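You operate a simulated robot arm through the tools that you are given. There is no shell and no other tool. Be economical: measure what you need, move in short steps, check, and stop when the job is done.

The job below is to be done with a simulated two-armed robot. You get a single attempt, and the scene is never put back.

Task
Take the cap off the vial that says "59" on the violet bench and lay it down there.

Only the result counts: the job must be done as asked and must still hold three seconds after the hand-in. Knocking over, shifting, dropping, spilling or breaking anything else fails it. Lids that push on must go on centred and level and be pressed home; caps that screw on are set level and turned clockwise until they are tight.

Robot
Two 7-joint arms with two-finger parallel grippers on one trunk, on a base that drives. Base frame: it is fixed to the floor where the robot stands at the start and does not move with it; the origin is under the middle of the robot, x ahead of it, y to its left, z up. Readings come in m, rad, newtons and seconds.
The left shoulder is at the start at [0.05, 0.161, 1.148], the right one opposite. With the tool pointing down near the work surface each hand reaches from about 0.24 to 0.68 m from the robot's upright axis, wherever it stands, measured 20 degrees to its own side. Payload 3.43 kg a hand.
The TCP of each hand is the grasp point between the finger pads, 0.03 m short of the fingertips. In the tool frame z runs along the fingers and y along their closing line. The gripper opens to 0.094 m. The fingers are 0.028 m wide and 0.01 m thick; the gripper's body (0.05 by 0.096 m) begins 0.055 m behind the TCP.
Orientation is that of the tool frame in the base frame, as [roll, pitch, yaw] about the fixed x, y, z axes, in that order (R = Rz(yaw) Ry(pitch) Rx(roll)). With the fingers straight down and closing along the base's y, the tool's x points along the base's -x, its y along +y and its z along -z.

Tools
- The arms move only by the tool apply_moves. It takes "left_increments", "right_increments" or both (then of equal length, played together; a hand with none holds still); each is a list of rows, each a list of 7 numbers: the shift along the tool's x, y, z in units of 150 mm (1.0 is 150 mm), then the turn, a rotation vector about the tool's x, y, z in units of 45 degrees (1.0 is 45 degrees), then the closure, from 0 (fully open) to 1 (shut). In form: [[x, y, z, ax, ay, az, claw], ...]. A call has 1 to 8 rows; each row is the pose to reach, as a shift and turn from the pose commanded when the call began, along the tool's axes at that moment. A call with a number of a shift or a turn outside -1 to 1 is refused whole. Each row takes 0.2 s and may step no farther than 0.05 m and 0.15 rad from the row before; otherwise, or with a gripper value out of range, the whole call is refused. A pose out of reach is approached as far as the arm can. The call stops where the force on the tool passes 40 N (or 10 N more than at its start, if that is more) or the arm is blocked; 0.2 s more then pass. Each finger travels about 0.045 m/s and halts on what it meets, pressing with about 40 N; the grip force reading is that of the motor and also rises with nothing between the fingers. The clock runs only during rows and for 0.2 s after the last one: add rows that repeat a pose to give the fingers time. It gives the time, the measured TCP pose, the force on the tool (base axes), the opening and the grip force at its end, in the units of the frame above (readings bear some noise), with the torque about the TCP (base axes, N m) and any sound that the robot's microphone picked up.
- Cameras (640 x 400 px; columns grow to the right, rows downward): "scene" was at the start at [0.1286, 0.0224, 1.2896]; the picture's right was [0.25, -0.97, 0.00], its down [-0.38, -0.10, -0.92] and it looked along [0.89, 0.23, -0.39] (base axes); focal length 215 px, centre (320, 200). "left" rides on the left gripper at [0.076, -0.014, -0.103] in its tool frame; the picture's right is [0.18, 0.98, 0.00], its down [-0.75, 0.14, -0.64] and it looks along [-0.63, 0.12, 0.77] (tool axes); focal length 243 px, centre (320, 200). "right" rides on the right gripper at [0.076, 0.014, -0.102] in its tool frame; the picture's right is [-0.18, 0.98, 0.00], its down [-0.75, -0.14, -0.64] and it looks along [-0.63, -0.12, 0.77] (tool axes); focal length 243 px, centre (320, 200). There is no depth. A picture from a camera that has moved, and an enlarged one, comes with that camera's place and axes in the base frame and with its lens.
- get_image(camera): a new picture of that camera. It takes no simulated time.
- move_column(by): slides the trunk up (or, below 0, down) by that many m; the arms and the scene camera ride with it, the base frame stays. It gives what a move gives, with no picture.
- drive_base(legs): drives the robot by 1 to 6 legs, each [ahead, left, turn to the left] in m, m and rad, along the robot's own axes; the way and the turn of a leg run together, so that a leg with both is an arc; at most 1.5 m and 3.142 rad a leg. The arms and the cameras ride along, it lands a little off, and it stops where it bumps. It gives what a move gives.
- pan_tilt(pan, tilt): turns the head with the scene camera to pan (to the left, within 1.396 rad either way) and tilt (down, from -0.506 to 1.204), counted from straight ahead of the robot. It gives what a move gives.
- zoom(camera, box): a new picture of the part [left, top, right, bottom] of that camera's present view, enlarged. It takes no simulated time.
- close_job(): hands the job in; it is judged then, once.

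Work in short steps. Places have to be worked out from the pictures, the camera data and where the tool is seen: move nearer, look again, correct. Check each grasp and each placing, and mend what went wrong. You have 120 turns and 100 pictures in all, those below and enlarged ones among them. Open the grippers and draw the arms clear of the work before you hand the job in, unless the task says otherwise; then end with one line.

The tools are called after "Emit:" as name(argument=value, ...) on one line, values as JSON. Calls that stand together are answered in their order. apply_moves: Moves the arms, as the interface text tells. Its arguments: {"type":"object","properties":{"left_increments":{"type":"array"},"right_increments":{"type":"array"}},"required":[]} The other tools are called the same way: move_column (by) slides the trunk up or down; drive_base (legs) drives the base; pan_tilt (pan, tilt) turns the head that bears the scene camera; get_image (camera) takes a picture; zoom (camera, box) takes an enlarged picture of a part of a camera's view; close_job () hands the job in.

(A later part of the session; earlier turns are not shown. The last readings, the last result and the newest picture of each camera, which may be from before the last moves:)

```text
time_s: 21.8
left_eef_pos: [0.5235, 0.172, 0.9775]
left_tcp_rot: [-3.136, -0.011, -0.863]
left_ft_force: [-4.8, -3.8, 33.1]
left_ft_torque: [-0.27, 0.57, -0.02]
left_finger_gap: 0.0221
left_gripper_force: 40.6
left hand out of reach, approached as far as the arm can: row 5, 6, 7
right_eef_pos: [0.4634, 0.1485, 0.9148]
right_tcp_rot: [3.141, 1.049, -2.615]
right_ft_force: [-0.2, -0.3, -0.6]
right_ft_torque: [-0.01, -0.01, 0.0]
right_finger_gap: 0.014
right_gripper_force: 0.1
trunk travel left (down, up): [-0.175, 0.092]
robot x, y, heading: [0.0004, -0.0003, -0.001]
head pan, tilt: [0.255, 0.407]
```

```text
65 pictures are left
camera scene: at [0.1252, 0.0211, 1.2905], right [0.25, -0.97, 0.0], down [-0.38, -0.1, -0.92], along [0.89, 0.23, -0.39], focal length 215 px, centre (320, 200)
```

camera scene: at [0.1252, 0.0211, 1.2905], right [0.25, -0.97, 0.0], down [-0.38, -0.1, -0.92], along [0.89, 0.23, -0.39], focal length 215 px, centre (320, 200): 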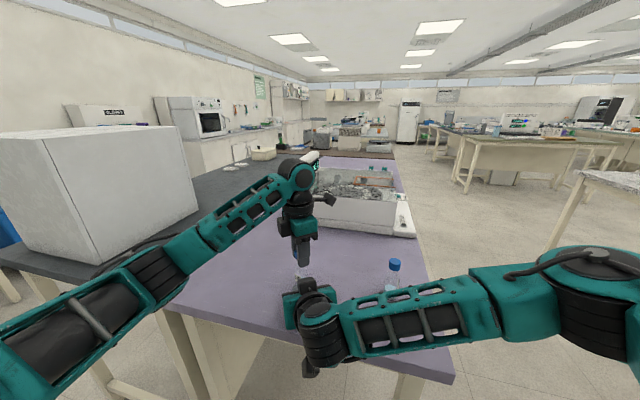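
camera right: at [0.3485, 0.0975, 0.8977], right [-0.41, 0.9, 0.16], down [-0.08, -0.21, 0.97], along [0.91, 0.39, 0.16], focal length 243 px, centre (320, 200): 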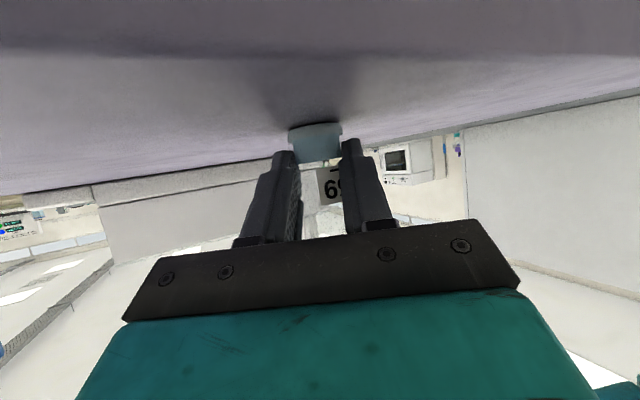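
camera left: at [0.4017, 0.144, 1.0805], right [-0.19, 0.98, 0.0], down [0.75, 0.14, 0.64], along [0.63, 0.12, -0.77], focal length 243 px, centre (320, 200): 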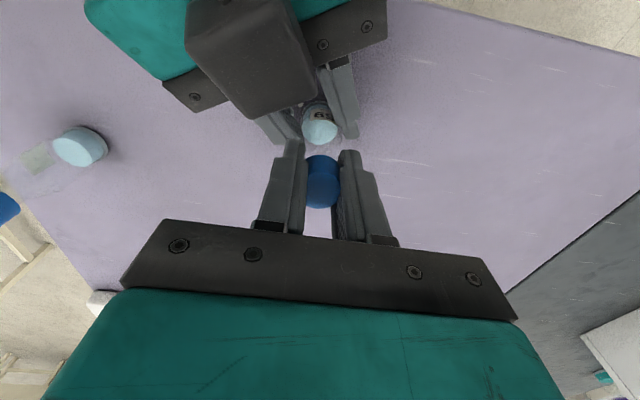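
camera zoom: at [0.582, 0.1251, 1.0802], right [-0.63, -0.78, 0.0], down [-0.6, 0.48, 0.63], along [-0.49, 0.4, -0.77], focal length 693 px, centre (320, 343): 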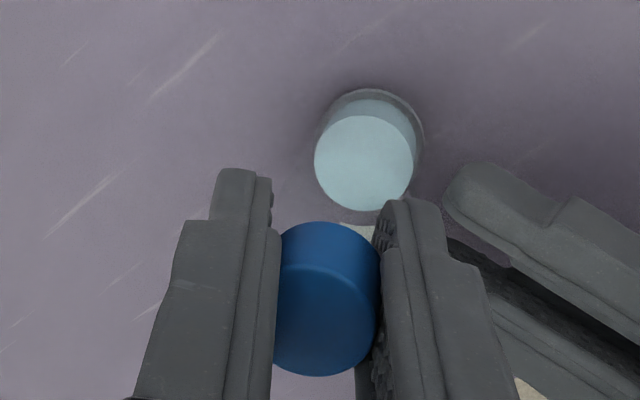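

The left wrist reached its limit and pulled the vial out of the right grip. It is still upright under the left hand, about 4 cm off, pressed down with about 33 N. I first draw the right hand straight back along its axis so it is clear.

Emit:
apply_moves(right_increments=[[0, 0, -0.2, 0, 0, 0, 0.85], [0, 0, -0.4, 0, 0, 0, 0.85], [0, 0, -0.55, 0, 0, 0, 0.85], [0, 0, -0.55, 0, 0, 0, 0.3]])

Emit:
get_image(camera="scene")

Emit:
get_image(camera="right")

```text
time_s: 22.8
left_eef_pos: [0.5229, 0.1729, 0.9761]
left_tcp_rot: [-3.138, -0.008, -0.865]
left_ft_force: [-3.4, -4.7, 30.8]
left_ft_torque: [-0.49, 0.41, 0.01]
left_finger_gap: 0.0222
left_gripper_force: 39.3
right_eef_pos: [0.4016, 0.1127, 0.9569]
right_tcp_rot: [3.141, 1.051, -2.62]
right_ft_force: [-0.5, 0.6, 0.3]
right_ft_torque: [-0.01, -0.01, -0.02]
right_finger_gap: 0.0489
right_gripper_force: 0.0
trunk travel left (down, up): [-0.175, 0.092]
robot x, y, heading: [0.0004, 0.0002, -0.003]
head pan, tilt: [0.255, 0.407]
```

```text
64 pictures are left
camera scene: at [0.1256, 0.0209, 1.29], right [0.25, -0.97, 0.0], down [-0.38, -0.1, -0.92], along [0.89, 0.23, -0.39], focal length 215 px, centre (320, 200)
```

scene: 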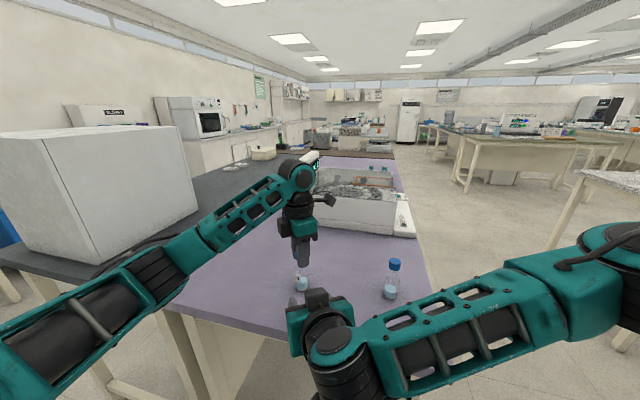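

```text
63 pictures are left
camera right: at [0.285, 0.0612, 0.9404], right [-0.41, 0.9, 0.16], down [-0.09, -0.21, 0.97], along [0.91, 0.39, 0.17], focal length 243 px, centre (320, 200)
```

right: 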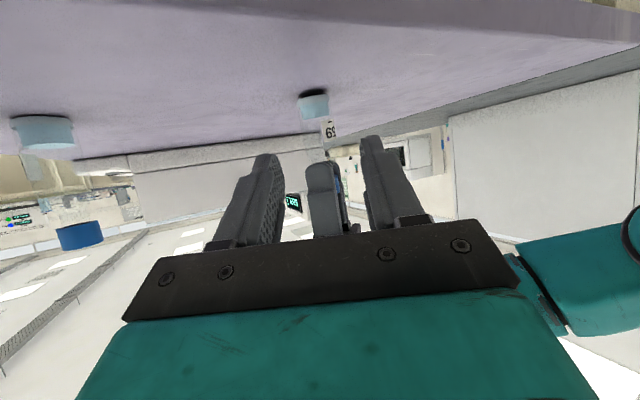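

The right hand is clear and the vial stands upright with its cap in the left hand. I turn the left wrist back clockwise while raising it about 6 mm, which carries the vial back to where the wrist can reach.

Emit:
apply_moves(left_increments=[[0, 0, -0.04, 0, 0, 0.08, 1], [0, 0, -0.06, 0, 0, 0.18, 1], [0, 0, -0.06, 0, 0, 0.33, 1], [0, 0, -0.06, 0, 0, 0.5, 1], [0, 0, -0.06, 0, 0, 0.667, 1], [0, 0, -0.06, 0, 0, 0.833, 1], [0, 0, -0.06, 0, 0, 1, 1], [0, 0, -0.06, 0, 0, 1, 1]])

Emit:
get_image(camera="left")

Emit:
get_image(camera="right")

```text
time_s: 24.6
left_eef_pos: [0.5238, 0.1748, 0.9808]
left_tcp_rot: [-3.141, -0.002, -1.65]
left_ft_force: [-0.1, 0.1, -0.3]
left_ft_torque: [0.02, 0.01, 0.03]
left_finger_gap: 0.0208
left_gripper_force: 40.8
right_eef_pos: [0.4038, 0.1133, 0.9554]
right_tcp_rot: [3.141, 1.048, -2.62]
right_ft_force: [-0.7, 0.2, 0.2]
right_ft_torque: [-0.02, -0.03, -0.01]
right_finger_gap: 0.0659
right_gripper_force: 0.1
trunk travel left (down, up): [-0.175, 0.092]
robot x, y, heading: [-0.0007, -0.002, 0.002]
head pan, tilt: [0.255, 0.407]
```

```text
62 pictures are left
camera left: at [0.5311, 0.0973, 1.082], right [-0.99, -0.11, 0.0], down [-0.08, 0.76, 0.64], along [-0.07, 0.64, -0.77], focal length 243 px, centre (320, 200)
```

left: 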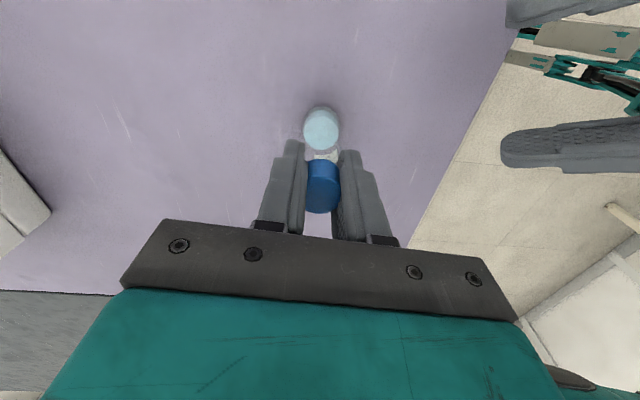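

```text
61 pictures are left
camera right: at [0.2872, 0.0622, 0.9392], right [-0.41, 0.9, 0.16], down [-0.09, -0.21, 0.97], along [0.91, 0.39, 0.16], focal length 243 px, centre (320, 200)
```

right: 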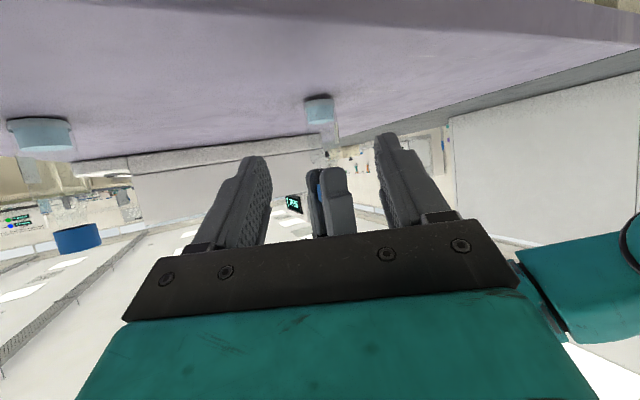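

The left hand is back to no load, with the cap at [0.524, 0.175]. I lift about 7 mm with the vial hanging from its cap and carry it back to its original spot near [0.480, 0.158].

Emit:
apply_moves(left_increments=[[0, 0, -0.03, 0, 0, 0, 1], [0, 0, -0.05, 0, 0, 0, 1], [0.07, 0.14, -0.05, 0, 0, 0, 1], [0.136, 0.284, -0.05, 0, 0, 0, 1], [0.136, 0.284, -0.05, 0, 0, 0, 1]])

Emit:
get_image(camera="right")

Emit:
get_image(camera="left")

```text
time_s: 25.8
left_eef_pos: [0.4822, 0.1581, 0.9874]
left_tcp_rot: [3.141, -0.002, -1.647]
left_ft_force: [0.6, -0.1, -0.6]
left_ft_torque: [0.0, 0.0, -0.03]
left_finger_gap: 0.0203
left_gripper_force: 39.6
right_eef_pos: [0.4047, 0.113, 0.9556]
right_tcp_rot: [-3.142, 1.047, -2.621]
right_ft_force: [-0.4, 0.4, 0.5]
right_ft_torque: [-0.01, -0.01, -0.02]
right_finger_gap: 0.0656
right_gripper_force: 0.1
trunk travel left (down, up): [-0.175, 0.092]
robot x, y, heading: [-0.0023, 0.0013, -0.002]
head pan, tilt: [0.255, 0.407]
```

```text
60 pictures are left
camera right: at [0.2873, 0.0622, 0.9392], right [-0.41, 0.9, 0.16], down [-0.09, -0.21, 0.97], along [0.91, 0.39, 0.16], focal length 243 px, centre (320, 200)
```

right: 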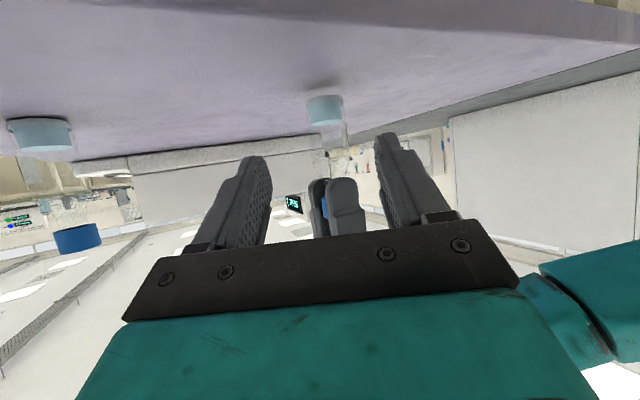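

```text
59 pictures are left
camera left: at [0.4883, 0.0816, 1.0901], right [-0.99, -0.11, 0.0], down [-0.08, 0.76, 0.64], along [-0.07, 0.64, -0.77], focal length 243 px, centre (320, 200)
```

left: 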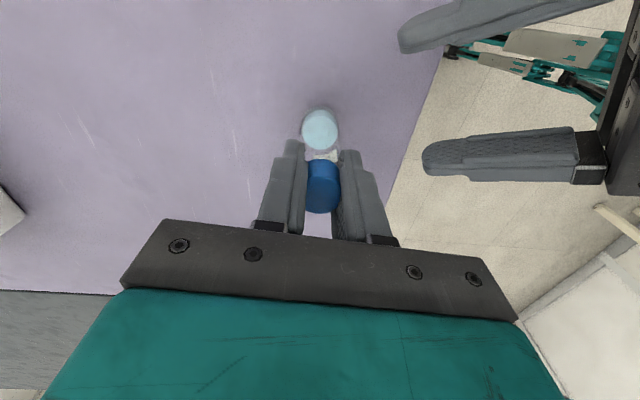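

The vial came along, hanging straight from the cap. I rotate the left wrist clockwise (vial turning with it) back past its starting angle to gain unscrewing range.

Emit:
apply_moves(left_increments=[[0, 0, 0, 0, 0, 0.167, 1], [0, 0, 0, 0, 0, 0.333, 1], [0, 0, 0, 0, 0, 0.5, 1], [0, 0, 0, 0, 0, 0.667, 1], [0, 0, 0, 0, 0, 0.833, 1], [0, 0, 0, 0, 0, 1, 1]])

Emit:
apply_moves(left_increments=[[0, 0, 0, 0, 0, 0.167, 1], [0, 0, 0, 0, 0, 0.333, 1], [0, 0, 0, 0, 0, 0.5, 1], [0, 0, 0, 0, 0, 0.667, 1], [0, 0, 0, 0, 0, 0.833, 1], [0, 0, 0, 0, 0, 1, 1]])

Emit:
apply_moves(left_increments=[[0, 0, 0, 0, 0, 0.167, 1], [0, 0, 0, 0, 0, 0.333, 1], [0, 0, 0, 0, 0, 0.5, 1], [0, 0, 0, 0, 0, 0.667, 1], [0, 0, 0, 0, 0, 0.833, 1], [0, 0, 0, 0, 0, 1, 1], [0, 0, 0, 0, 0, 1, 1]])

Emit:
get_image(camera="left")

Emit:
get_image(camera="scene")

```text
time_s: 27.2
left_eef_pos: [0.4798, 0.1572, 0.9867]
left_tcp_rot: [3.141, -0.002, -2.435]
left_ft_force: [0.2, 1.1, -0.4]
left_ft_torque: [-0.04, 0.02, -0.01]
left_finger_gap: 0.0203
left_gripper_force: 39.3
right_eef_pos: [0.4036, 0.1137, 0.9564]
right_tcp_rot: [-3.141, 1.048, -2.62]
right_ft_force: [-0.1, 0.0, 0.2]
right_ft_torque: [-0.03, -0.02, 0.0]
right_finger_gap: 0.066
right_gripper_force: 0.0
trunk travel left (down, up): [-0.175, 0.092]
robot x, y, heading: [-0.0007, -0.0021, 0.001]
head pan, tilt: [0.255, 0.407]
```

```text
time_s: 28.6
left_eef_pos: [0.4803, 0.1572, 0.9885]
left_tcp_rot: [-3.138, 0.001, 3.062]
left_ft_force: [0.2, -0.1, -0.9]
left_ft_torque: [0.03, 0.0, 0.03]
left_finger_gap: 0.0204
left_gripper_force: 39.3
right_eef_pos: [0.4044, 0.1142, 0.9554]
right_tcp_rot: [-3.141, 1.045, -2.618]
right_ft_force: [0.5, 0.3, -0.1]
right_ft_torque: [-0.01, -0.01, 0.0]
right_finger_gap: 0.0659
right_gripper_force: 0.0
trunk travel left (down, up): [-0.175, 0.092]
robot x, y, heading: [0.002, 0.0019, 0.0]
head pan, tilt: [0.255, 0.407]
```

```text
time_s: 30.2
left_eef_pos: [0.4794, 0.157, 0.9868]
left_tcp_rot: [-3.14, 0.001, 2.277]
left_ft_force: [0.2, -0.9, -0.5]
left_ft_torque: [0.01, 0.01, 0.01]
left_finger_gap: 0.0203
left_gripper_force: 40.0
right_eef_pos: [0.4028, 0.1137, 0.9546]
right_tcp_rot: [-3.142, 1.047, -2.619]
right_ft_force: [0.9, -0.1, 0.6]
right_ft_torque: [0.0, 0.01, -0.01]
right_finger_gap: 0.0658
right_gripper_force: 0.0
trunk travel left (down, up): [-0.175, 0.092]
robot x, y, heading: [-0.0014, -0.0017, -0.0]
head pan, tilt: [0.255, 0.407]
```

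```text
58 pictures are left
camera left: at [0.4183, 0.2064, 1.089], right [0.63, 0.78, 0.0], down [0.6, -0.48, 0.64], along [0.5, -0.4, -0.77], focal length 243 px, centre (320, 200)
```

left: 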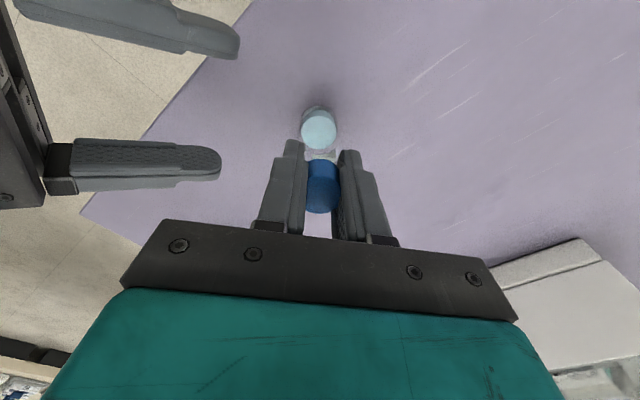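

```text
57 pictures are left
camera scene: at [0.1286, 0.0224, 1.2895], right [0.25, -0.97, 0.0], down [-0.38, -0.1, -0.92], along [0.89, 0.23, -0.39], focal length 215 px, centre (320, 200)
```

scene: 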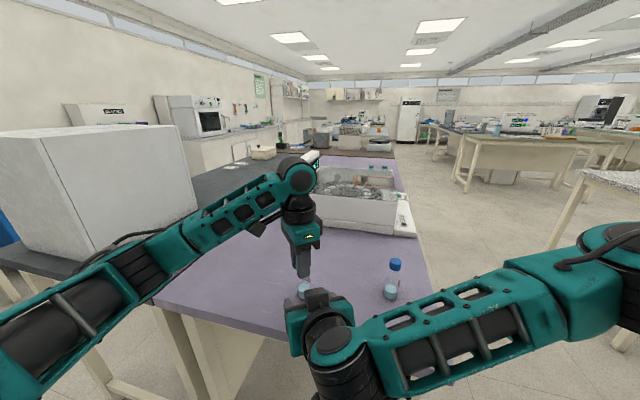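

The wrist still turns freely, so I go 40° farther clockwise for a full half-turn of range.

Emit:
apply_moves(left_increments=[[0, 0, 0, 0, 0, 0.15, 1], [0, 0, 0, 0, 0, 0.3, 1], [0, 0, 0, 0, 0, 0.45, 1], [0, 0, 0, 0, 0, 0.6, 1], [0, 0, 0, 0, 0, 0.75, 1], [0, 0, 0, 0, 0, 0.9, 1], [0, 0, 0, 0, 0, 0.9, 1]])

```text
time_s: 31.8
left_eef_pos: [0.4794, 0.1574, 0.9874]
left_tcp_rot: [3.142, 0.003, 1.571]
left_ft_force: [-0.7, 0.0, -1.0]
left_ft_torque: [0.01, -0.02, -0.03]
left_finger_gap: 0.0207
left_gripper_force: 39.7
right_eef_pos: [0.4041, 0.1142, 0.9553]
right_tcp_rot: [3.141, 1.046, -2.619]
right_ft_force: [0.1, -0.3, 0.2]
right_ft_torque: [-0.01, 0.0, 0.01]
right_finger_gap: 0.0657
right_gripper_force: 0.1
trunk travel left (down, up): [-0.175, 0.092]
robot x, y, heading: [-0.0005, 0.0037, -0.004]
head pan, tilt: [0.255, 0.407]
```

The wrist is at 1.571 rad with no trouble. I lower the vial until its base touches the bench.

Emit:
apply_moves(left_increments=[[0, 0, 0.02, 0, 0, 0, 1], [0, 0, 0.03, 0, 0, 0, 1], [0, 0, 0.037, 0, 0, 0, 1], [0, 0, 0.037, 0, 0, 0, 1]])

Emit:
zoom(camera="left", box=[240, 60, 400, 220])

Emit:
zoom(camera="right", box=[260, 70, 400, 250])

```text
time_s: 32.8
left_eef_pos: [0.4794, 0.1573, 0.9812]
left_tcp_rot: [3.141, 0.002, 1.571]
left_ft_force: [0.2, 0.1, 0.6]
left_ft_torque: [-0.01, 0.02, 0.01]
left_finger_gap: 0.0204
left_gripper_force: 40.3
right_eef_pos: [0.4038, 0.114, 0.955]
right_tcp_rot: [3.141, 1.049, -2.62]
right_ft_force: [0.3, -0.2, -0.7]
right_ft_torque: [-0.02, -0.01, 0.0]
right_finger_gap: 0.0656
right_gripper_force: 0.0
trunk travel left (down, up): [-0.175, 0.092]
robot x, y, heading: [0.0031, 0.0042, -0.001]
head pan, tilt: [0.255, 0.407]
```

```text
2.50 times, centred on (320, 140) of left
camera zoom: at [0.4641, 0.2338, 1.0837], right [0.98, 0.19, 0.0], down [0.14, -0.75, 0.64], along [0.12, -0.63, -0.77], focal length 606 px, centre (320, 350)
```

zoom: 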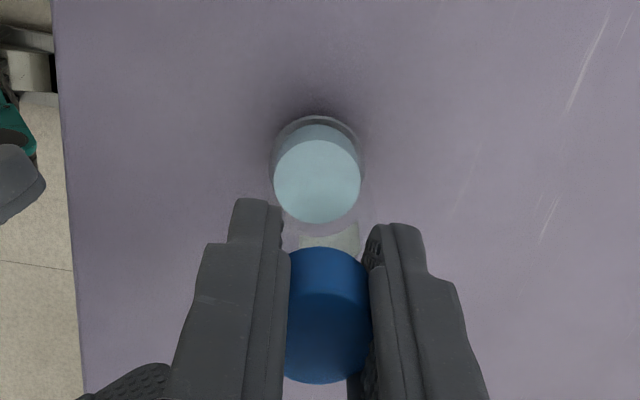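

```text
2.22 times, centred on (330, 160) of right
camera zoom: at [0.2872, 0.0622, 0.9392], right [-0.41, 0.9, 0.16], down [-0.09, -0.21, 0.97], along [0.91, 0.39, 0.16], focal length 539 px, centre (298, 289)
```

zoom: 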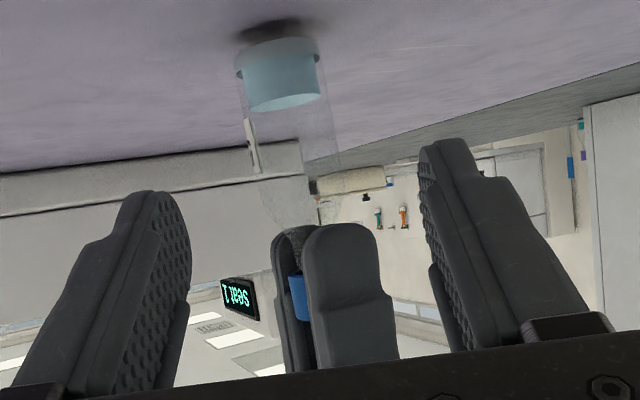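

The base is nearly down. I lower a few more millimetres to contact.

Emit:
apply_moves(left_increments=[[0, 0, 0.006, 0, 0, 0, 1], [0, 0, 0.012, 0, 0, 0, 1], [0, 0, 0.012, 0, 0, 0, 1]])

```text
time_s: 33.6
left_eef_pos: [0.4801, 0.1581, 0.98]
left_tcp_rot: [-3.141, 0.005, 1.572]
left_ft_force: [0.3, -0.7, -0.6]
left_ft_torque: [-0.01, -0.02, -0.01]
left_finger_gap: 0.0206
left_gripper_force: 39.9
right_eef_pos: [0.4043, 0.114, 0.9559]
right_tcp_rot: [-3.141, 1.047, -2.619]
right_ft_force: [0.2, -0.4, 0.1]
right_ft_torque: [0.02, 0.03, 0.03]
right_finger_gap: 0.066
right_gripper_force: 0.0
trunk travel left (down, up): [-0.175, 0.092]
robot x, y, heading: [0.001, -0.0004, 0.005]
head pan, tilt: [0.255, 0.407]
```

Emit:
apply_moves(left_increments=[[0, 0, 0.006, 0, 0, 0, 1], [0, 0, 0.012, 0, 0, 0, 1], [0, 0, 0.018, 0, 0, 0, 1], [0, 0, 0.018, 0, 0, 0, 1]])

```text
time_s: 34.6
left_eef_pos: [0.4804, 0.1573, 0.9771]
left_tcp_rot: [3.142, 0.003, 1.574]
left_ft_force: [-0.5, 0.7, -0.6]
left_ft_torque: [-0.02, -0.01, 0.0]
left_finger_gap: 0.0202
left_gripper_force: 40.3
right_eef_pos: [0.4051, 0.1145, 0.9555]
right_tcp_rot: [-3.141, 1.047, -2.62]
right_ft_force: [-0.1, -1.2, 0.7]
right_ft_torque: [0.03, -0.03, -0.01]
right_finger_gap: 0.0658
right_gripper_force: 0.0
trunk travel left (down, up): [-0.175, 0.092]
robot x, y, heading: [0.0007, -0.0019, -0.004]
head pan, tilt: [0.255, 0.407]
```

No contact yet (the cap sits slightly lower in the pads now), so I continue down.

Emit:
apply_moves(left_increments=[[0, 0, 0.007, 0, 0, 0, 1], [0, 0, 0.014, 0, 0, 0, 1], [0, 0, 0.021, 0, 0, 0, 1], [0, 0, 0.028, 0, 0, 0, 1], [0, 0, 0.028, 0, 0, 0, 1]])

Emit:
zoom(camera="right", box=[260, 70, 400, 250])

```text
time_s: 35.8
left_eef_pos: [0.4801, 0.1581, 0.9745]
left_tcp_rot: [3.139, 0.004, 1.574]
left_ft_force: [-0.3, 1.0, 16.6]
left_ft_torque: [0.24, -0.01, 0.01]
left_finger_gap: 0.0202
left_gripper_force: 39.8
right_eef_pos: [0.4037, 0.1139, 0.9571]
right_tcp_rot: [-3.142, 1.05, -2.619]
right_ft_force: [-0.3, -0.3, 0.0]
right_ft_torque: [0.01, -0.02, 0.03]
right_finger_gap: 0.066
right_gripper_force: 0.1
trunk travel left (down, up): [-0.175, 0.092]
robot x, y, heading: [0.0013, 0.0002, 0.002]
head pan, tilt: [0.255, 0.407]
```

```text
2.22 times, centred on (330, 160) of right
camera zoom: at [0.2863, 0.0619, 0.9398], right [-0.41, 0.9, 0.16], down [-0.09, -0.21, 0.97], along [0.91, 0.39, 0.17], focal length 539 px, centre (298, 289)
```

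zoom: 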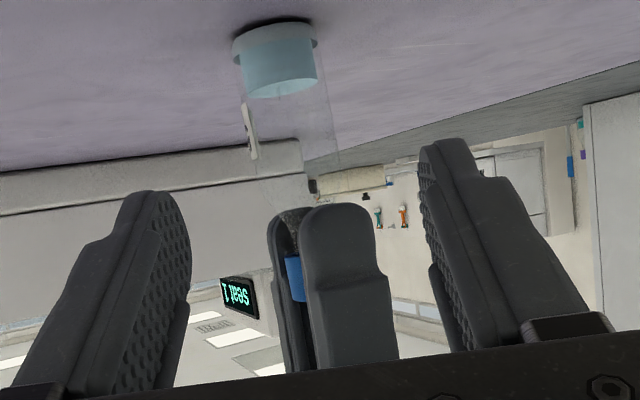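

The vial is down (16 N contact). I relieve to a light press and bring the right hand back in, shifted 4 mm since the vial now sits at about [0.480, 0.153].

Emit:
apply_moves(left_increments=[[0, 0, -0.006, 0, 0, 0, 1], [0, 0, -0.008, 0, 0, 0, 1], [0, 0, -0.008, 0, 0, 0, 1], [0, 0, -0.008, 0, 0, 0, 1], [0, 0, -0.008, 0, 0, 0, 1]], right_increments=[[0, -0.029, 0.1, 0, 0, 0, 0.2], [0, -0.029, 0.25, 0, 0, 0, 0.2], [0, -0.029, 0.4, 0, 0, 0, 0.2], [0, -0.029, 0.555, 0, 0, 0, 0.2], [0, -0.029, 0.555, 0, 0, 0, 0.2]])

Emit:
zoom(camera="right", box=[220, 100, 420, 250])

Emit:
get_image(camera="left")

```text
time_s: 37.0
left_eef_pos: [0.4794, 0.1576, 0.9753]
left_tcp_rot: [3.138, 0.004, 1.572]
left_ft_force: [1.5, 2.0, 16.6]
left_ft_torque: [0.36, -0.14, 0.01]
left_finger_gap: 0.0206
left_gripper_force: 40.3
right_eef_pos: [0.4659, 0.1471, 0.9131]
right_tcp_rot: [-3.139, 1.05, -2.618]
right_ft_force: [-0.2, 0.2, -0.2]
right_ft_torque: [0.0, 0.01, 0.0]
right_finger_gap: 0.0751
right_gripper_force: 0.1
trunk travel left (down, up): [-0.175, 0.092]
robot x, y, heading: [0.0012, -0.0044, -0.003]
head pan, tilt: [0.255, 0.407]
```

```text
2.67 times, centred on (320, 175) of right
camera zoom: at [0.3502, 0.0953, 0.8969], right [-0.41, 0.9, 0.16], down [-0.09, -0.21, 0.97], along [0.91, 0.39, 0.17], focal length 647 px, centre (320, 267)
```

zoom: 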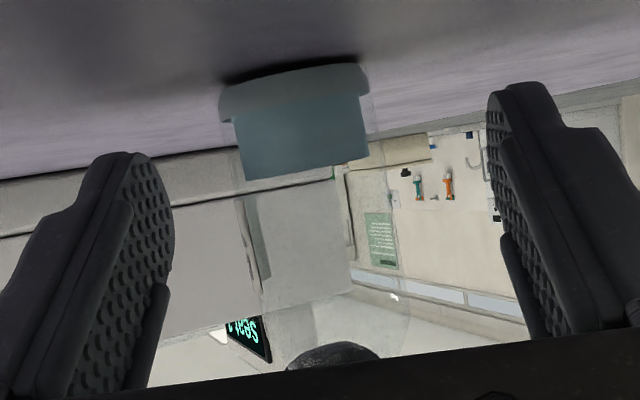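

```text
52 pictures are left
camera left: at [0.4637, 0.2334, 1.077], right [0.98, 0.19, 0.0], down [0.14, -0.75, 0.64], along [0.12, -0.63, -0.77], focal length 243 px, centre (320, 200)
```

left: 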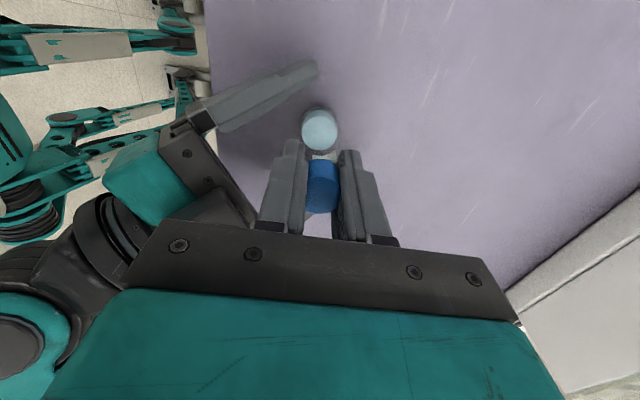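

The vial sits about 3 mm toward -y_tool of the right gripper's centre. I shift by that and close the right hand, releasing the downward press a bit.

Emit:
apply_moves(left_increments=[[0, 0, -0.008, 0, 0, 0, 1], [0, 0, -0.012, 0, 0, 0, 1], [0, 0, -0.012, 0, 0, 0, 1], [0, 0, -0.012, 0, 0, 0, 1], [0, 0, -0.012, 0, 0, 0, 1], [0, 0, -0.012, 0, 0, 0, 1], [0, 0, -0.012, 0, 0, 0, 1]], right_increments=[[0, -0.021, 0, 0, 0, 0, 0.4], [0, -0.021, 0, 0, 0, 0, 0.6], [0, -0.021, 0, 0, 0, 0, 0.7], [0, -0.021, 0, 0, 0, 0, 0.8], [0, -0.021, 0, 0, 0, 0, 0.85], [0, -0.021, 0, 0, 0, 0, 0.85], [0, -0.021, 0, 0, 0, 0, 0.85]])

Emit:
zoom(camera="right", box=[220, 100, 420, 250])

```text
time_s: 38.6
left_eef_pos: [0.48, 0.156, 0.9766]
left_tcp_rot: [3.14, 0.005, 1.574]
left_ft_force: [9.4, -11.3, 3.3]
left_ft_torque: [0.29, -0.02, 0.04]
left_finger_gap: 0.0204
left_gripper_force: 39.7
right_eef_pos: [0.4679, 0.1446, 0.9125]
right_tcp_rot: [3.141, 1.05, -2.614]
right_ft_force: [-8.9, 11.0, 0.6]
right_ft_torque: [-0.97, -0.57, 0.21]
right_finger_gap: 0.0296
right_gripper_force: 40.4
trunk travel left (down, up): [-0.175, 0.092]
robot x, y, heading: [-0.0035, -0.0009, -0.0]
head pan, tilt: [0.255, 0.407]
```

```text
2.67 times, centred on (320, 175) of right
camera zoom: at [0.3515, 0.0928, 0.8972], right [-0.41, 0.9, 0.16], down [-0.08, -0.21, 0.97], along [0.91, 0.39, 0.16], focal length 647 px, centre (320, 267)
```

zoom: 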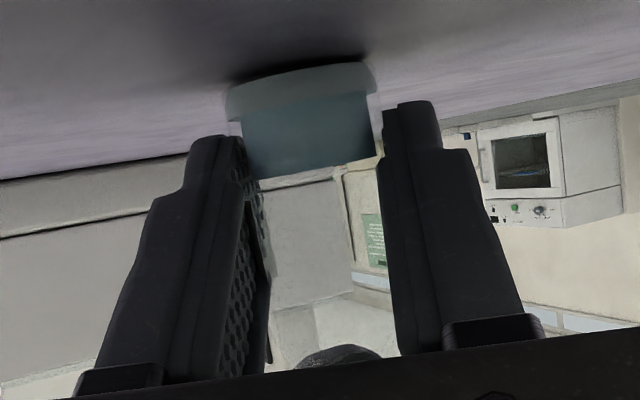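

Gripped, but pushing about 14 N toward -y_tool. I shift the right hand back 2 mm.

Emit:
apply_moves(right_increments=[[0, 0.007, 0, 0, 0, 0, 0.85], [0, 0.014, 0, 0, 0, 0, 0.85], [0, 0.014, 0, 0, 0, 0, 0.85]])

```text
time_s: 39.4
left_eef_pos: [0.4795, 0.157, 0.976]
left_tcp_rot: [-3.141, 0.003, 1.573]
left_ft_force: [12.1, -12.3, 0.8]
left_ft_torque: [0.18, -0.11, 0.03]
left_finger_gap: 0.0204
left_gripper_force: 39.9
right_eef_pos: [0.4687, 0.1459, 0.9121]
right_tcp_rot: [3.139, 1.049, -2.617]
right_ft_force: [-11.3, 10.9, 4.8]
right_ft_torque: [-0.9, -0.68, 0.19]
right_finger_gap: 0.0298
right_gripper_force: 39.9
trunk travel left (down, up): [-0.175, 0.092]
robot x, y, heading: [-0.0018, -0.0012, 0.001]
head pan, tilt: [0.255, 0.407]
```

The load didn't drop, so I look from the left hand and the scene before correcting further.

Emit:
zoom(camera="left", box=[200, 40, 400, 220])

Emit:
zoom(camera="right", box=[220, 100, 420, 250])

```text
2.22 times, centred on (300, 130) of left
camera zoom: at [0.4644, 0.2333, 1.0782], right [0.98, 0.19, 0.0], down [0.14, -0.75, 0.64], along [0.12, -0.63, -0.76], focal length 539 px, centre (364, 356)
```

zoom: 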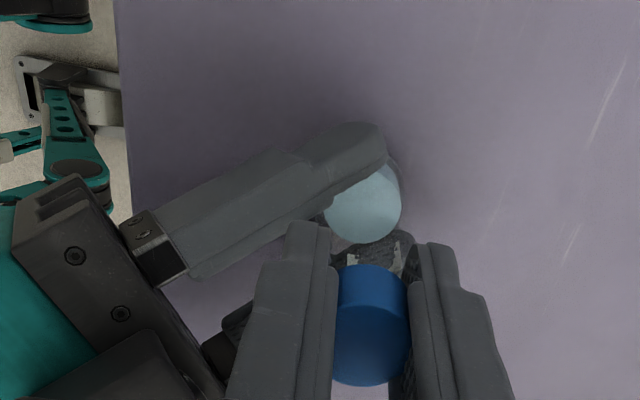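

```text
2.67 times, centred on (320, 175) of right
camera zoom: at [0.3515, 0.0936, 0.8969], right [-0.41, 0.9, 0.16], down [-0.09, -0.21, 0.97], along [0.91, 0.39, 0.17], focal length 647 px, centre (320, 267)
```

zoom: 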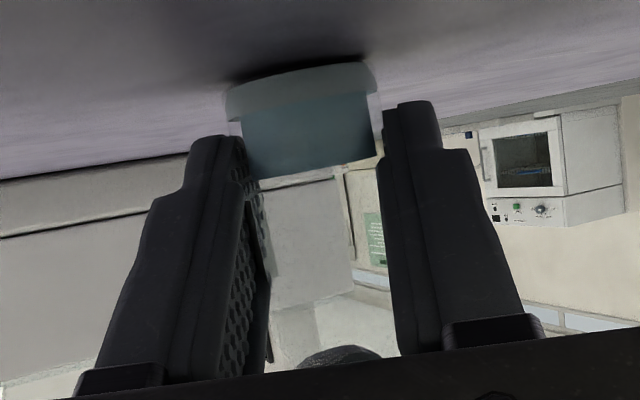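

Both grips look sound. I relieve the load by easing the left hand about 2 mm toward (+x, -y).

Emit:
apply_moves(left_increments=[[-0.007, 0.007, 0, 0, 0, 0, 1], [-0.014, 0.014, 0, 0, 0, 0, 1], [-0.014, 0.014, 0, 0, 0, 0, 1]])

```text
time_s: 40.2
left_eef_pos: [0.4821, 0.1552, 0.9774]
left_tcp_rot: [-3.14, 0.002, 1.571]
left_ft_force: [3.7, -5.6, 0.0]
left_ft_torque: [0.47, 0.18, -0.02]
left_finger_gap: 0.0204
left_gripper_force: 40.0
right_eef_pos: [0.4688, 0.1447, 0.914]
right_tcp_rot: [-3.141, 1.051, -2.619]
right_ft_force: [-4.1, 7.5, 6.4]
right_ft_torque: [-0.68, -0.45, 0.19]
right_finger_gap: 0.0295
right_gripper_force: 40.0
trunk travel left (down, up): [-0.175, 0.092]
robot x, y, heading: [-0.0009, -0.0032, -0.001]
head pan, tilt: [0.255, 0.407]
```

The load is down to about 7 N. I unscrew 45° anticlockwise with centring compensation and a slight rise.

Emit:
apply_moves(left_increments=[[-0.001, -0.002, -0.002, 0, 0, -0.167, 1], [-0.002, -0.004, -0.004, 0, 0, -0.333, 1], [-0.003, -0.006, -0.006, 0, 0, -0.5, 1], [-0.003, -0.008, -0.008, 0, 0, -0.667, 1], [-0.004, -0.01, -0.01, 0, 0, -0.833, 1], [-0.005, -0.012, -0.01, 0, 0, -1, 1], [-0.005, -0.012, -0.01, 0, 0, -1, 1]])

Emit:
zoom(camera="right", box=[220, 100, 420, 250])

```text
time_s: 41.8
left_eef_pos: [0.4796, 0.1542, 0.9776]
left_tcp_rot: [-3.14, 0.001, 2.361]
left_ft_force: [6.9, 5.7, -1.9]
left_ft_torque: [0.72, 0.91, -0.02]
left_finger_gap: 0.0205
left_gripper_force: 40.1
right_eef_pos: [0.469, 0.1448, 0.9127]
right_tcp_rot: [-3.14, 1.048, -2.62]
right_ft_force: [-6.0, -6.1, 10.1]
right_ft_torque: [-0.15, -1.53, 0.0]
right_finger_gap: 0.0293
right_gripper_force: 40.3
trunk travel left (down, up): [-0.175, 0.092]
robot x, y, heading: [-0.0014, -0.0004, 0.001]
head pan, tilt: [0.255, 0.407]
```

```text
2.67 times, centred on (320, 175) of right
camera zoom: at [0.352, 0.0929, 0.8967], right [-0.41, 0.9, 0.16], down [-0.09, -0.21, 0.97], along [0.91, 0.38, 0.17], focal length 647 px, centre (320, 267)
```

zoom: 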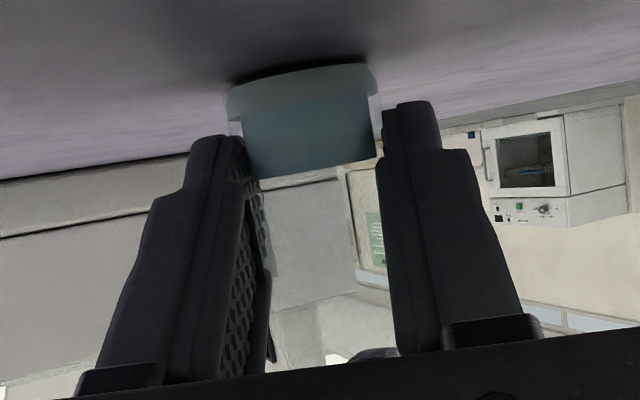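

The turn went smoothly and the vial stayed put. I relieve 1.5 mm toward (+x,+y) and turn a further 45°.

Emit:
apply_moves(left_increments=[[0, 0.006, 0, 0, 0, 0, 1], [0, 0.011, 0, 0, 0, -0.167, 1], [0, 0.011, -0.002, 0, 0, -0.333, 1], [0, 0.011, -0.004, 0, 0, -0.5, 1], [0, 0.011, -0.006, 0, 0, -0.667, 1], [0, 0.011, -0.008, 0, 0, -0.833, 1], [0, 0.011, -0.01, 0, 0, -1, 1], [0, 0.011, -0.01, 0, 0, -1, 1]])

```text
time_s: 43.6
left_eef_pos: [0.4811, 0.1535, 0.9798]
left_tcp_rot: [-3.136, -0.002, -3.137]
left_ft_force: [-4.0, -11.9, -10.3]
left_ft_torque: [-0.04, 1.02, 0.02]
left_finger_gap: 0.0205
left_gripper_force: 40.4
right_eef_pos: [0.4681, 0.1466, 0.9141]
right_tcp_rot: [3.139, 1.051, -2.617]
right_ft_force: [4.1, 10.1, 9.9]
right_ft_torque: [-0.61, -0.88, 0.14]
right_finger_gap: 0.0279
right_gripper_force: 39.6
trunk travel left (down, up): [-0.175, 0.092]
robot x, y, heading: [-0.0015, 0.0005, -0.002]
head pan, tilt: [0.255, 0.407]
```

Now there is 10 N of pull and 12 N of side load. I ease the left hand 2 mm toward -y and 1 mm down and keep turning.

Emit:
apply_moves(left_increments=[[0.004, -0.008, 0.005, 0, 0, 0, 1], [0.005, -0.014, 0.007, 0, 0, -0.167, 1], [0.005, -0.014, 0.007, 0, 0, -0.333, 1], [0.005, -0.014, 0.007, 0, 0, -0.5, 1], [0.005, -0.014, 0.007, 0, 0, -0.667, 1], [0.005, -0.014, 0.007, 0, 0, -0.833, 1], [0.005, -0.014, 0.007, 0, 0, -1, 1], [0.005, -0.014, 0.007, 0, 0, -1, 1]])

Emit:
zoom(camera="left", box=[220, 60, 420, 220])

Emit:
zoom(camera="right", box=[220, 100, 420, 250])

```text
time_s: 45.4
left_eef_pos: [0.481, 0.1534, 0.9788]
left_tcp_rot: [-3.138, 0.0, -2.353]
left_ft_force: [2.9, -4.4, 1.6]
left_ft_torque: [-0.04, -0.04, -0.03]
left_finger_gap: 0.0206
left_gripper_force: 40.0
right_eef_pos: [0.469, 0.1435, 0.9119]
right_tcp_rot: [-3.14, 1.048, -2.621]
right_ft_force: [-2.3, 3.7, 4.4]
right_ft_torque: [-0.27, -0.28, 0.07]
right_finger_gap: 0.0281
right_gripper_force: 39.8
trunk travel left (down, up): [-0.175, 0.092]
robot x, y, heading: [-0.0008, 0.0045, -0.002]
head pan, tilt: [0.255, 0.407]
```

```text
2.50 times, centred on (320, 140) of left
camera zoom: at [0.4359, 0.0892, 1.0811], right [-0.83, 0.56, 0.0], down [0.43, 0.64, 0.64], along [0.36, 0.53, -0.77], focal length 606 px, centre (320, 350)
```

zoom: 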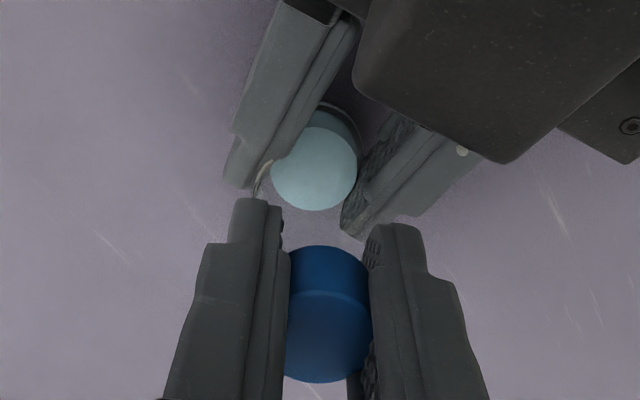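

```text
2.67 times, centred on (320, 175) of right
camera zoom: at [0.3518, 0.0928, 0.896], right [-0.41, 0.9, 0.16], down [-0.08, -0.21, 0.97], along [0.91, 0.38, 0.16], focal length 647 px, centre (320, 267)
```

zoom: 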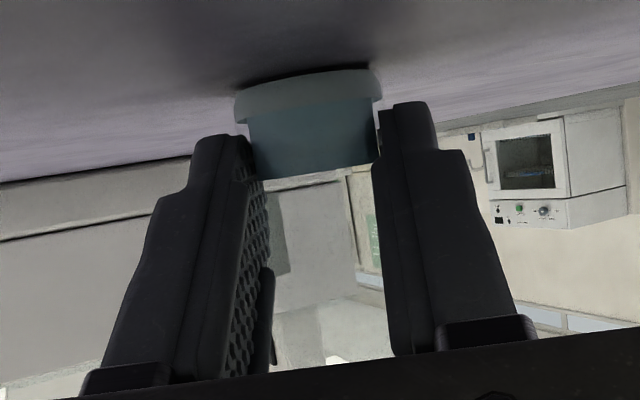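

The label sits at the same side of the right fingers, so the vial hasn't turned while the cap has. I test for release by raising 4 mm.

Emit:
apply_moves(left_increments=[[0, 0, -0.01, 0, 0, 0, 1], [0, 0, -0.02, 0, 0, 0, 1], [0, 0, -0.027, 0, 0, 0, 1], [0, 0, -0.027, 0, 0, 0, 1]])

Emit:
zoom(camera="scene", box=[265, 235, 355, 300])

```text
time_s: 46.4
left_eef_pos: [0.4809, 0.1536, 0.9827]
left_tcp_rot: [-3.14, 0.0, -2.355]
left_ft_force: [2.7, -3.3, -0.9]
left_ft_torque: [0.0, -0.01, -0.01]
left_finger_gap: 0.0205
left_gripper_force: 39.5
right_eef_pos: [0.4677, 0.1449, 0.9125]
right_tcp_rot: [-3.142, 1.047, -2.619]
right_ft_force: [-3.9, 3.1, 0.2]
right_ft_torque: [-0.23, -0.19, 0.06]
right_finger_gap: 0.0277
right_gripper_force: 40.1
trunk travel left (down, up): [-0.175, 0.092]
robot x, y, heading: [-0.0016, 0.003, -0.001]
head pan, tilt: [0.255, 0.407]
```

```text
6.15 times, centred on (310, 268) of scene
camera zoom: at [0.1286, 0.0224, 1.2895], right [0.25, -0.97, 0.0], down [-0.38, -0.1, -0.92], along [0.89, 0.23, -0.39], focal length 1324 px, centre (382, -215)
```

zoom: 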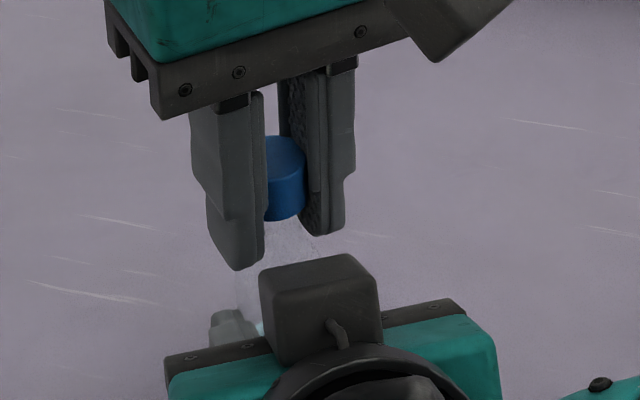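

Rising 4 mm took almost no force, so the cap looks free. I raise 12 mm more, slowly.

Emit:
apply_moves(left_increments=[[0, 0, -0.02, 0, 0, 0, 1], [0, 0, -0.04, 0, 0, 0, 1], [0, 0, -0.06, 0, 0, 0, 1], [0, 0, -0.08, 0, 0, 0, 1], [0, 0, -0.08, 0, 0, 0, 1]])

Emit:
zoom(camera="scene", box=[265, 235, 355, 300])

Emit:
zoom(camera="left", box=[220, 60, 420, 220])

Emit:
zoom(camera="right", box=[220, 100, 420, 250])

```text
time_s: 47.6
left_eef_pos: [0.4799, 0.1538, 0.9948]
left_tcp_rot: [-3.14, 0.0, -2.355]
left_ft_force: [-0.1, -0.2, 0.3]
left_ft_torque: [0.03, -0.02, 0.04]
left_finger_gap: 0.0203
left_gripper_force: 40.1
right_eef_pos: [0.4695, 0.1455, 0.913]
right_tcp_rot: [3.141, 1.048, -2.62]
right_ft_force: [0.4, 0.8, 0.3]
right_ft_torque: [0.01, 0.0, 0.01]
right_finger_gap: 0.0276
right_gripper_force: 40.2
trunk travel left (down, up): [-0.175, 0.092]
robot x, y, heading: [0.0023, -0.0008, 0.0]
head pan, tilt: [0.255, 0.407]
```

```text
6.15 times, centred on (310, 268) of scene
camera zoom: at [0.1286, 0.0224, 1.2895], right [0.25, -0.97, 0.0], down [-0.38, -0.1, -0.92], along [0.89, 0.23, -0.39], focal length 1324 px, centre (382, -215)
```

zoom: 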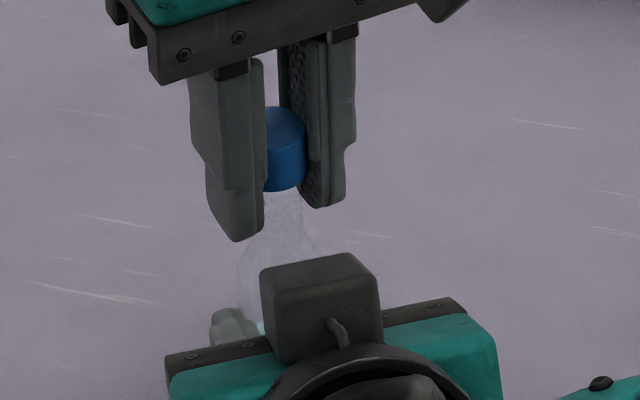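

```text
2.50 times, centred on (320, 140) of left
camera zoom: at [0.4361, 0.0894, 1.0971], right [-0.83, 0.56, 0.0], down [0.43, 0.64, 0.64], along [0.36, 0.53, -0.77], focal length 606 px, centre (320, 350)
```

zoom: 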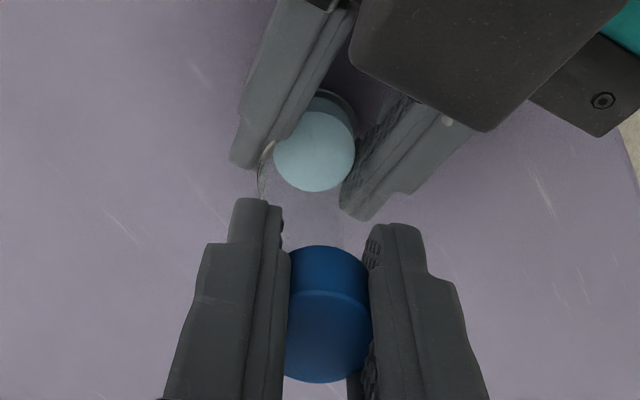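

```text
2.67 times, centred on (320, 175) of right
camera zoom: at [0.3521, 0.0933, 0.8963], right [-0.41, 0.9, 0.16], down [-0.09, -0.21, 0.97], along [0.91, 0.39, 0.16], focal length 647 px, centre (320, 267)
```

zoom: 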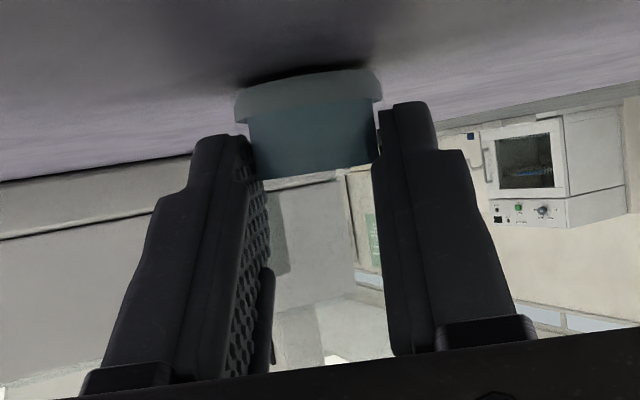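

The cap is off: zero force, and the vial is still held upright. I raise the cap 60 mm clear.

Emit:
apply_moves(left_increments=[[0, 0, -0.1, 0, 0, 0, 1], [0, 0, -0.25, 0, 0, 0, 1], [0, 0, -0.4, 0, 0, 0, 1], [0, 0, -0.4, 0, 0, 0, 1]])

Emit:
get_image(camera="scene")

Emit:
get_image(camera="left")

```text
time_s: 48.6
left_eef_pos: [0.48, 0.1539, 1.0533]
left_tcp_rot: [-3.139, -0.003, -2.355]
left_ft_force: [-0.5, 0.2, 0.5]
left_ft_torque: [0.01, 0.01, 0.0]
left_finger_gap: 0.0205
left_gripper_force: 40.2
right_eef_pos: [0.4693, 0.1453, 0.9123]
right_tcp_rot: [3.141, 1.048, -2.619]
right_ft_force: [-0.3, -0.1, 0.1]
right_ft_torque: [0.01, 0.01, 0.0]
right_finger_gap: 0.0278
right_gripper_force: 39.7
trunk travel left (down, up): [-0.175, 0.092]
robot x, y, heading: [0.0003, -0.0001, -0.002]
head pan, tilt: [0.255, 0.407]
```

```text
41 pictures are left
camera scene: at [0.1287, 0.0224, 1.2895], right [0.25, -0.97, 0.0], down [-0.38, -0.1, -0.92], along [0.89, 0.23, -0.39], focal length 215 px, centre (320, 200)
```

scene: 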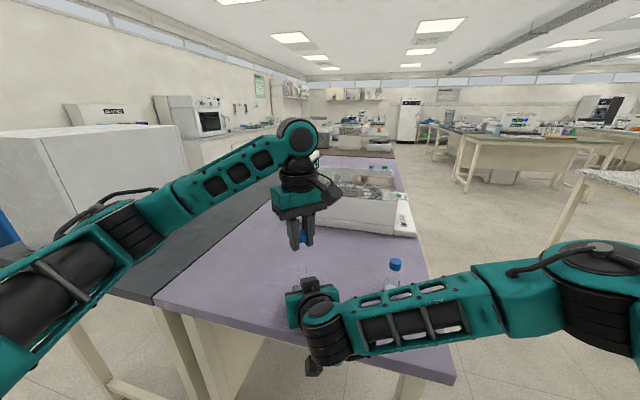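

```text
40 pictures are left
camera left: at [0.4352, 0.0901, 1.1558], right [-0.83, 0.56, 0.0], down [0.43, 0.64, 0.64], along [0.36, 0.53, -0.77], focal length 243 px, centre (320, 200)
```

left: 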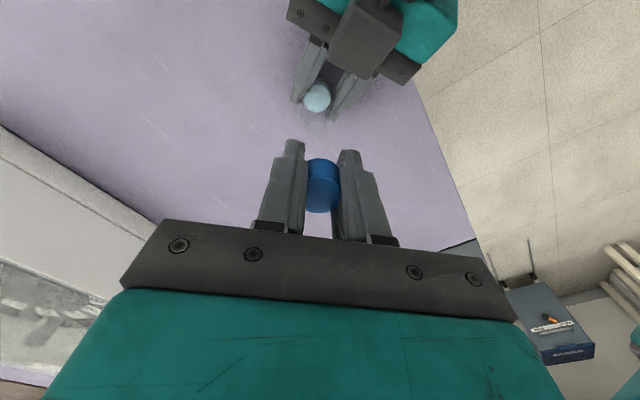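

I carry the cap sideways to about [0.48, 0.29], an empty patch of the violet bench, turning the wrist back as it goes.

Emit:
apply_moves(left_increments=[[-0.1, 0.1, 0, 0, 0, 0.167, 1], [-0.21, 0.21, 0, 0, 0, 0.333, 1], [-0.32, 0.32, 0, 0, 0, 0.5, 1], [-0.43, 0.43, 0, 0, 0, 0.667, 1], [-0.54, 0.54, 0, 0, 0, 0.833, 1], [-0.641, 0.641, 0, 0, 0, 1, 1], [-0.641, 0.641, 0, 0, 0, 1, 1]])

Emit:
get_image(camera="left")

Emit:
get_image(camera="scene")

```text
time_s: 50.2
left_eef_pos: [0.4796, 0.2897, 1.0551]
left_tcp_rot: [-3.139, 0.0, 3.141]
left_ft_force: [0.6, -0.3, -0.2]
left_ft_torque: [-0.03, 0.02, 0.0]
left_finger_gap: 0.0205
left_gripper_force: 40.0
right_eef_pos: [0.4687, 0.1447, 0.9133]
right_tcp_rot: [3.141, 1.046, -2.62]
right_ft_force: [0.4, 0.0, 0.3]
right_ft_torque: [0.03, 0.02, 0.01]
right_finger_gap: 0.0276
right_gripper_force: 39.3
trunk travel left (down, up): [-0.175, 0.092]
robot x, y, heading: [-0.0012, -0.0005, -0.003]
head pan, tilt: [0.255, 0.407]
```

```text
39 pictures are left
camera left: at [0.4023, 0.2762, 1.1559], right [-0.18, 0.98, 0.0], down [0.75, 0.14, 0.64], along [0.63, 0.12, -0.77], focal length 243 px, centre (320, 200)
```

left: 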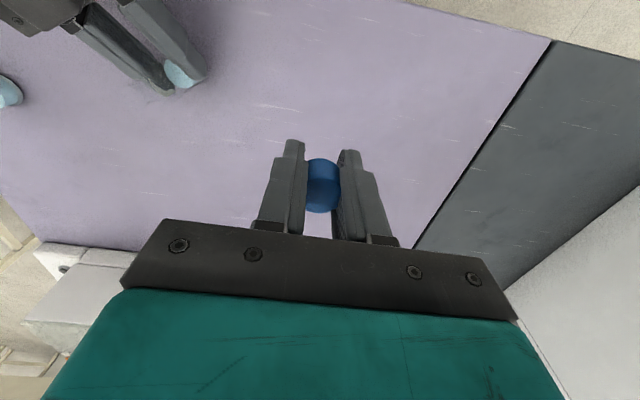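

```text
38 pictures are left
camera scene: at [0.1287, 0.0223, 1.2895], right [0.25, -0.97, 0.0], down [-0.38, -0.1, -0.92], along [0.89, 0.23, -0.39], focal length 215 px, centre (320, 200)
```

scene: 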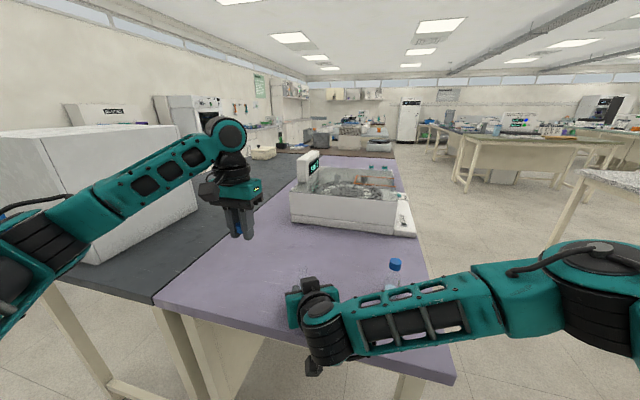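

I lower the cap to just above the bench (fingertips about 1 cm above it).

Emit:
apply_moves(left_increments=[[0, 0, 0.25, 0, 0, 0, 1], [0, 0, 0.5, 0, 0, 0, 1], [0, 0, 0.75, 0, 0, 0, 1], [0, 0, 0.9, 0, 0, 0, 1], [0, 0, 0.98, 0, 0, 0, 1], [0, 0, 0.98, 0, 0, 0, 1]])

Emit:
zoom(camera="scene", box=[180, 210, 300, 290])

```text
time_s: 51.6
left_eef_pos: [0.4784, 0.2886, 0.9108]
left_tcp_rot: [-3.139, 0.007, -3.137]
left_ft_force: [0.3, 2.8, 20.4]
left_ft_torque: [0.36, 0.31, -0.16]
left_finger_gap: 0.0205
left_gripper_force: 39.9
right_eef_pos: [0.4674, 0.1441, 0.9136]
right_tcp_rot: [3.141, 1.049, -2.617]
right_ft_force: [0.1, 0.2, 0.3]
right_ft_torque: [-0.02, 0.01, 0.0]
right_finger_gap: 0.0278
right_gripper_force: 39.7
trunk travel left (down, up): [-0.175, 0.092]
robot x, y, heading: [-0.0, 0.0023, -0.002]
head pan, tilt: [0.255, 0.407]
```

```text
5.00 times, centred on (240, 250) of scene
camera zoom: at [0.1271, 0.0217, 1.2901], right [0.25, -0.97, 0.0], down [-0.38, -0.1, -0.92], along [0.89, 0.23, -0.39], focal length 1076 px, centre (720, -50)
```

zoom: 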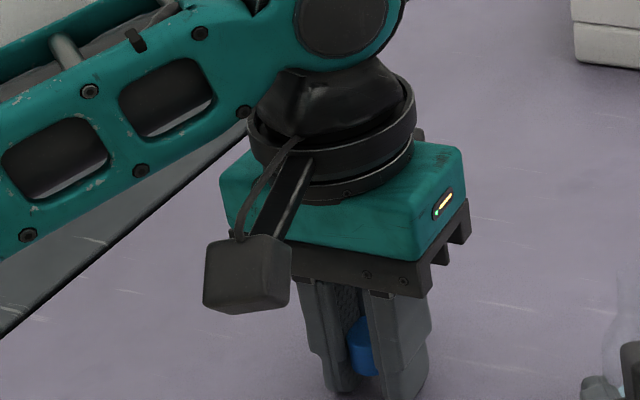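

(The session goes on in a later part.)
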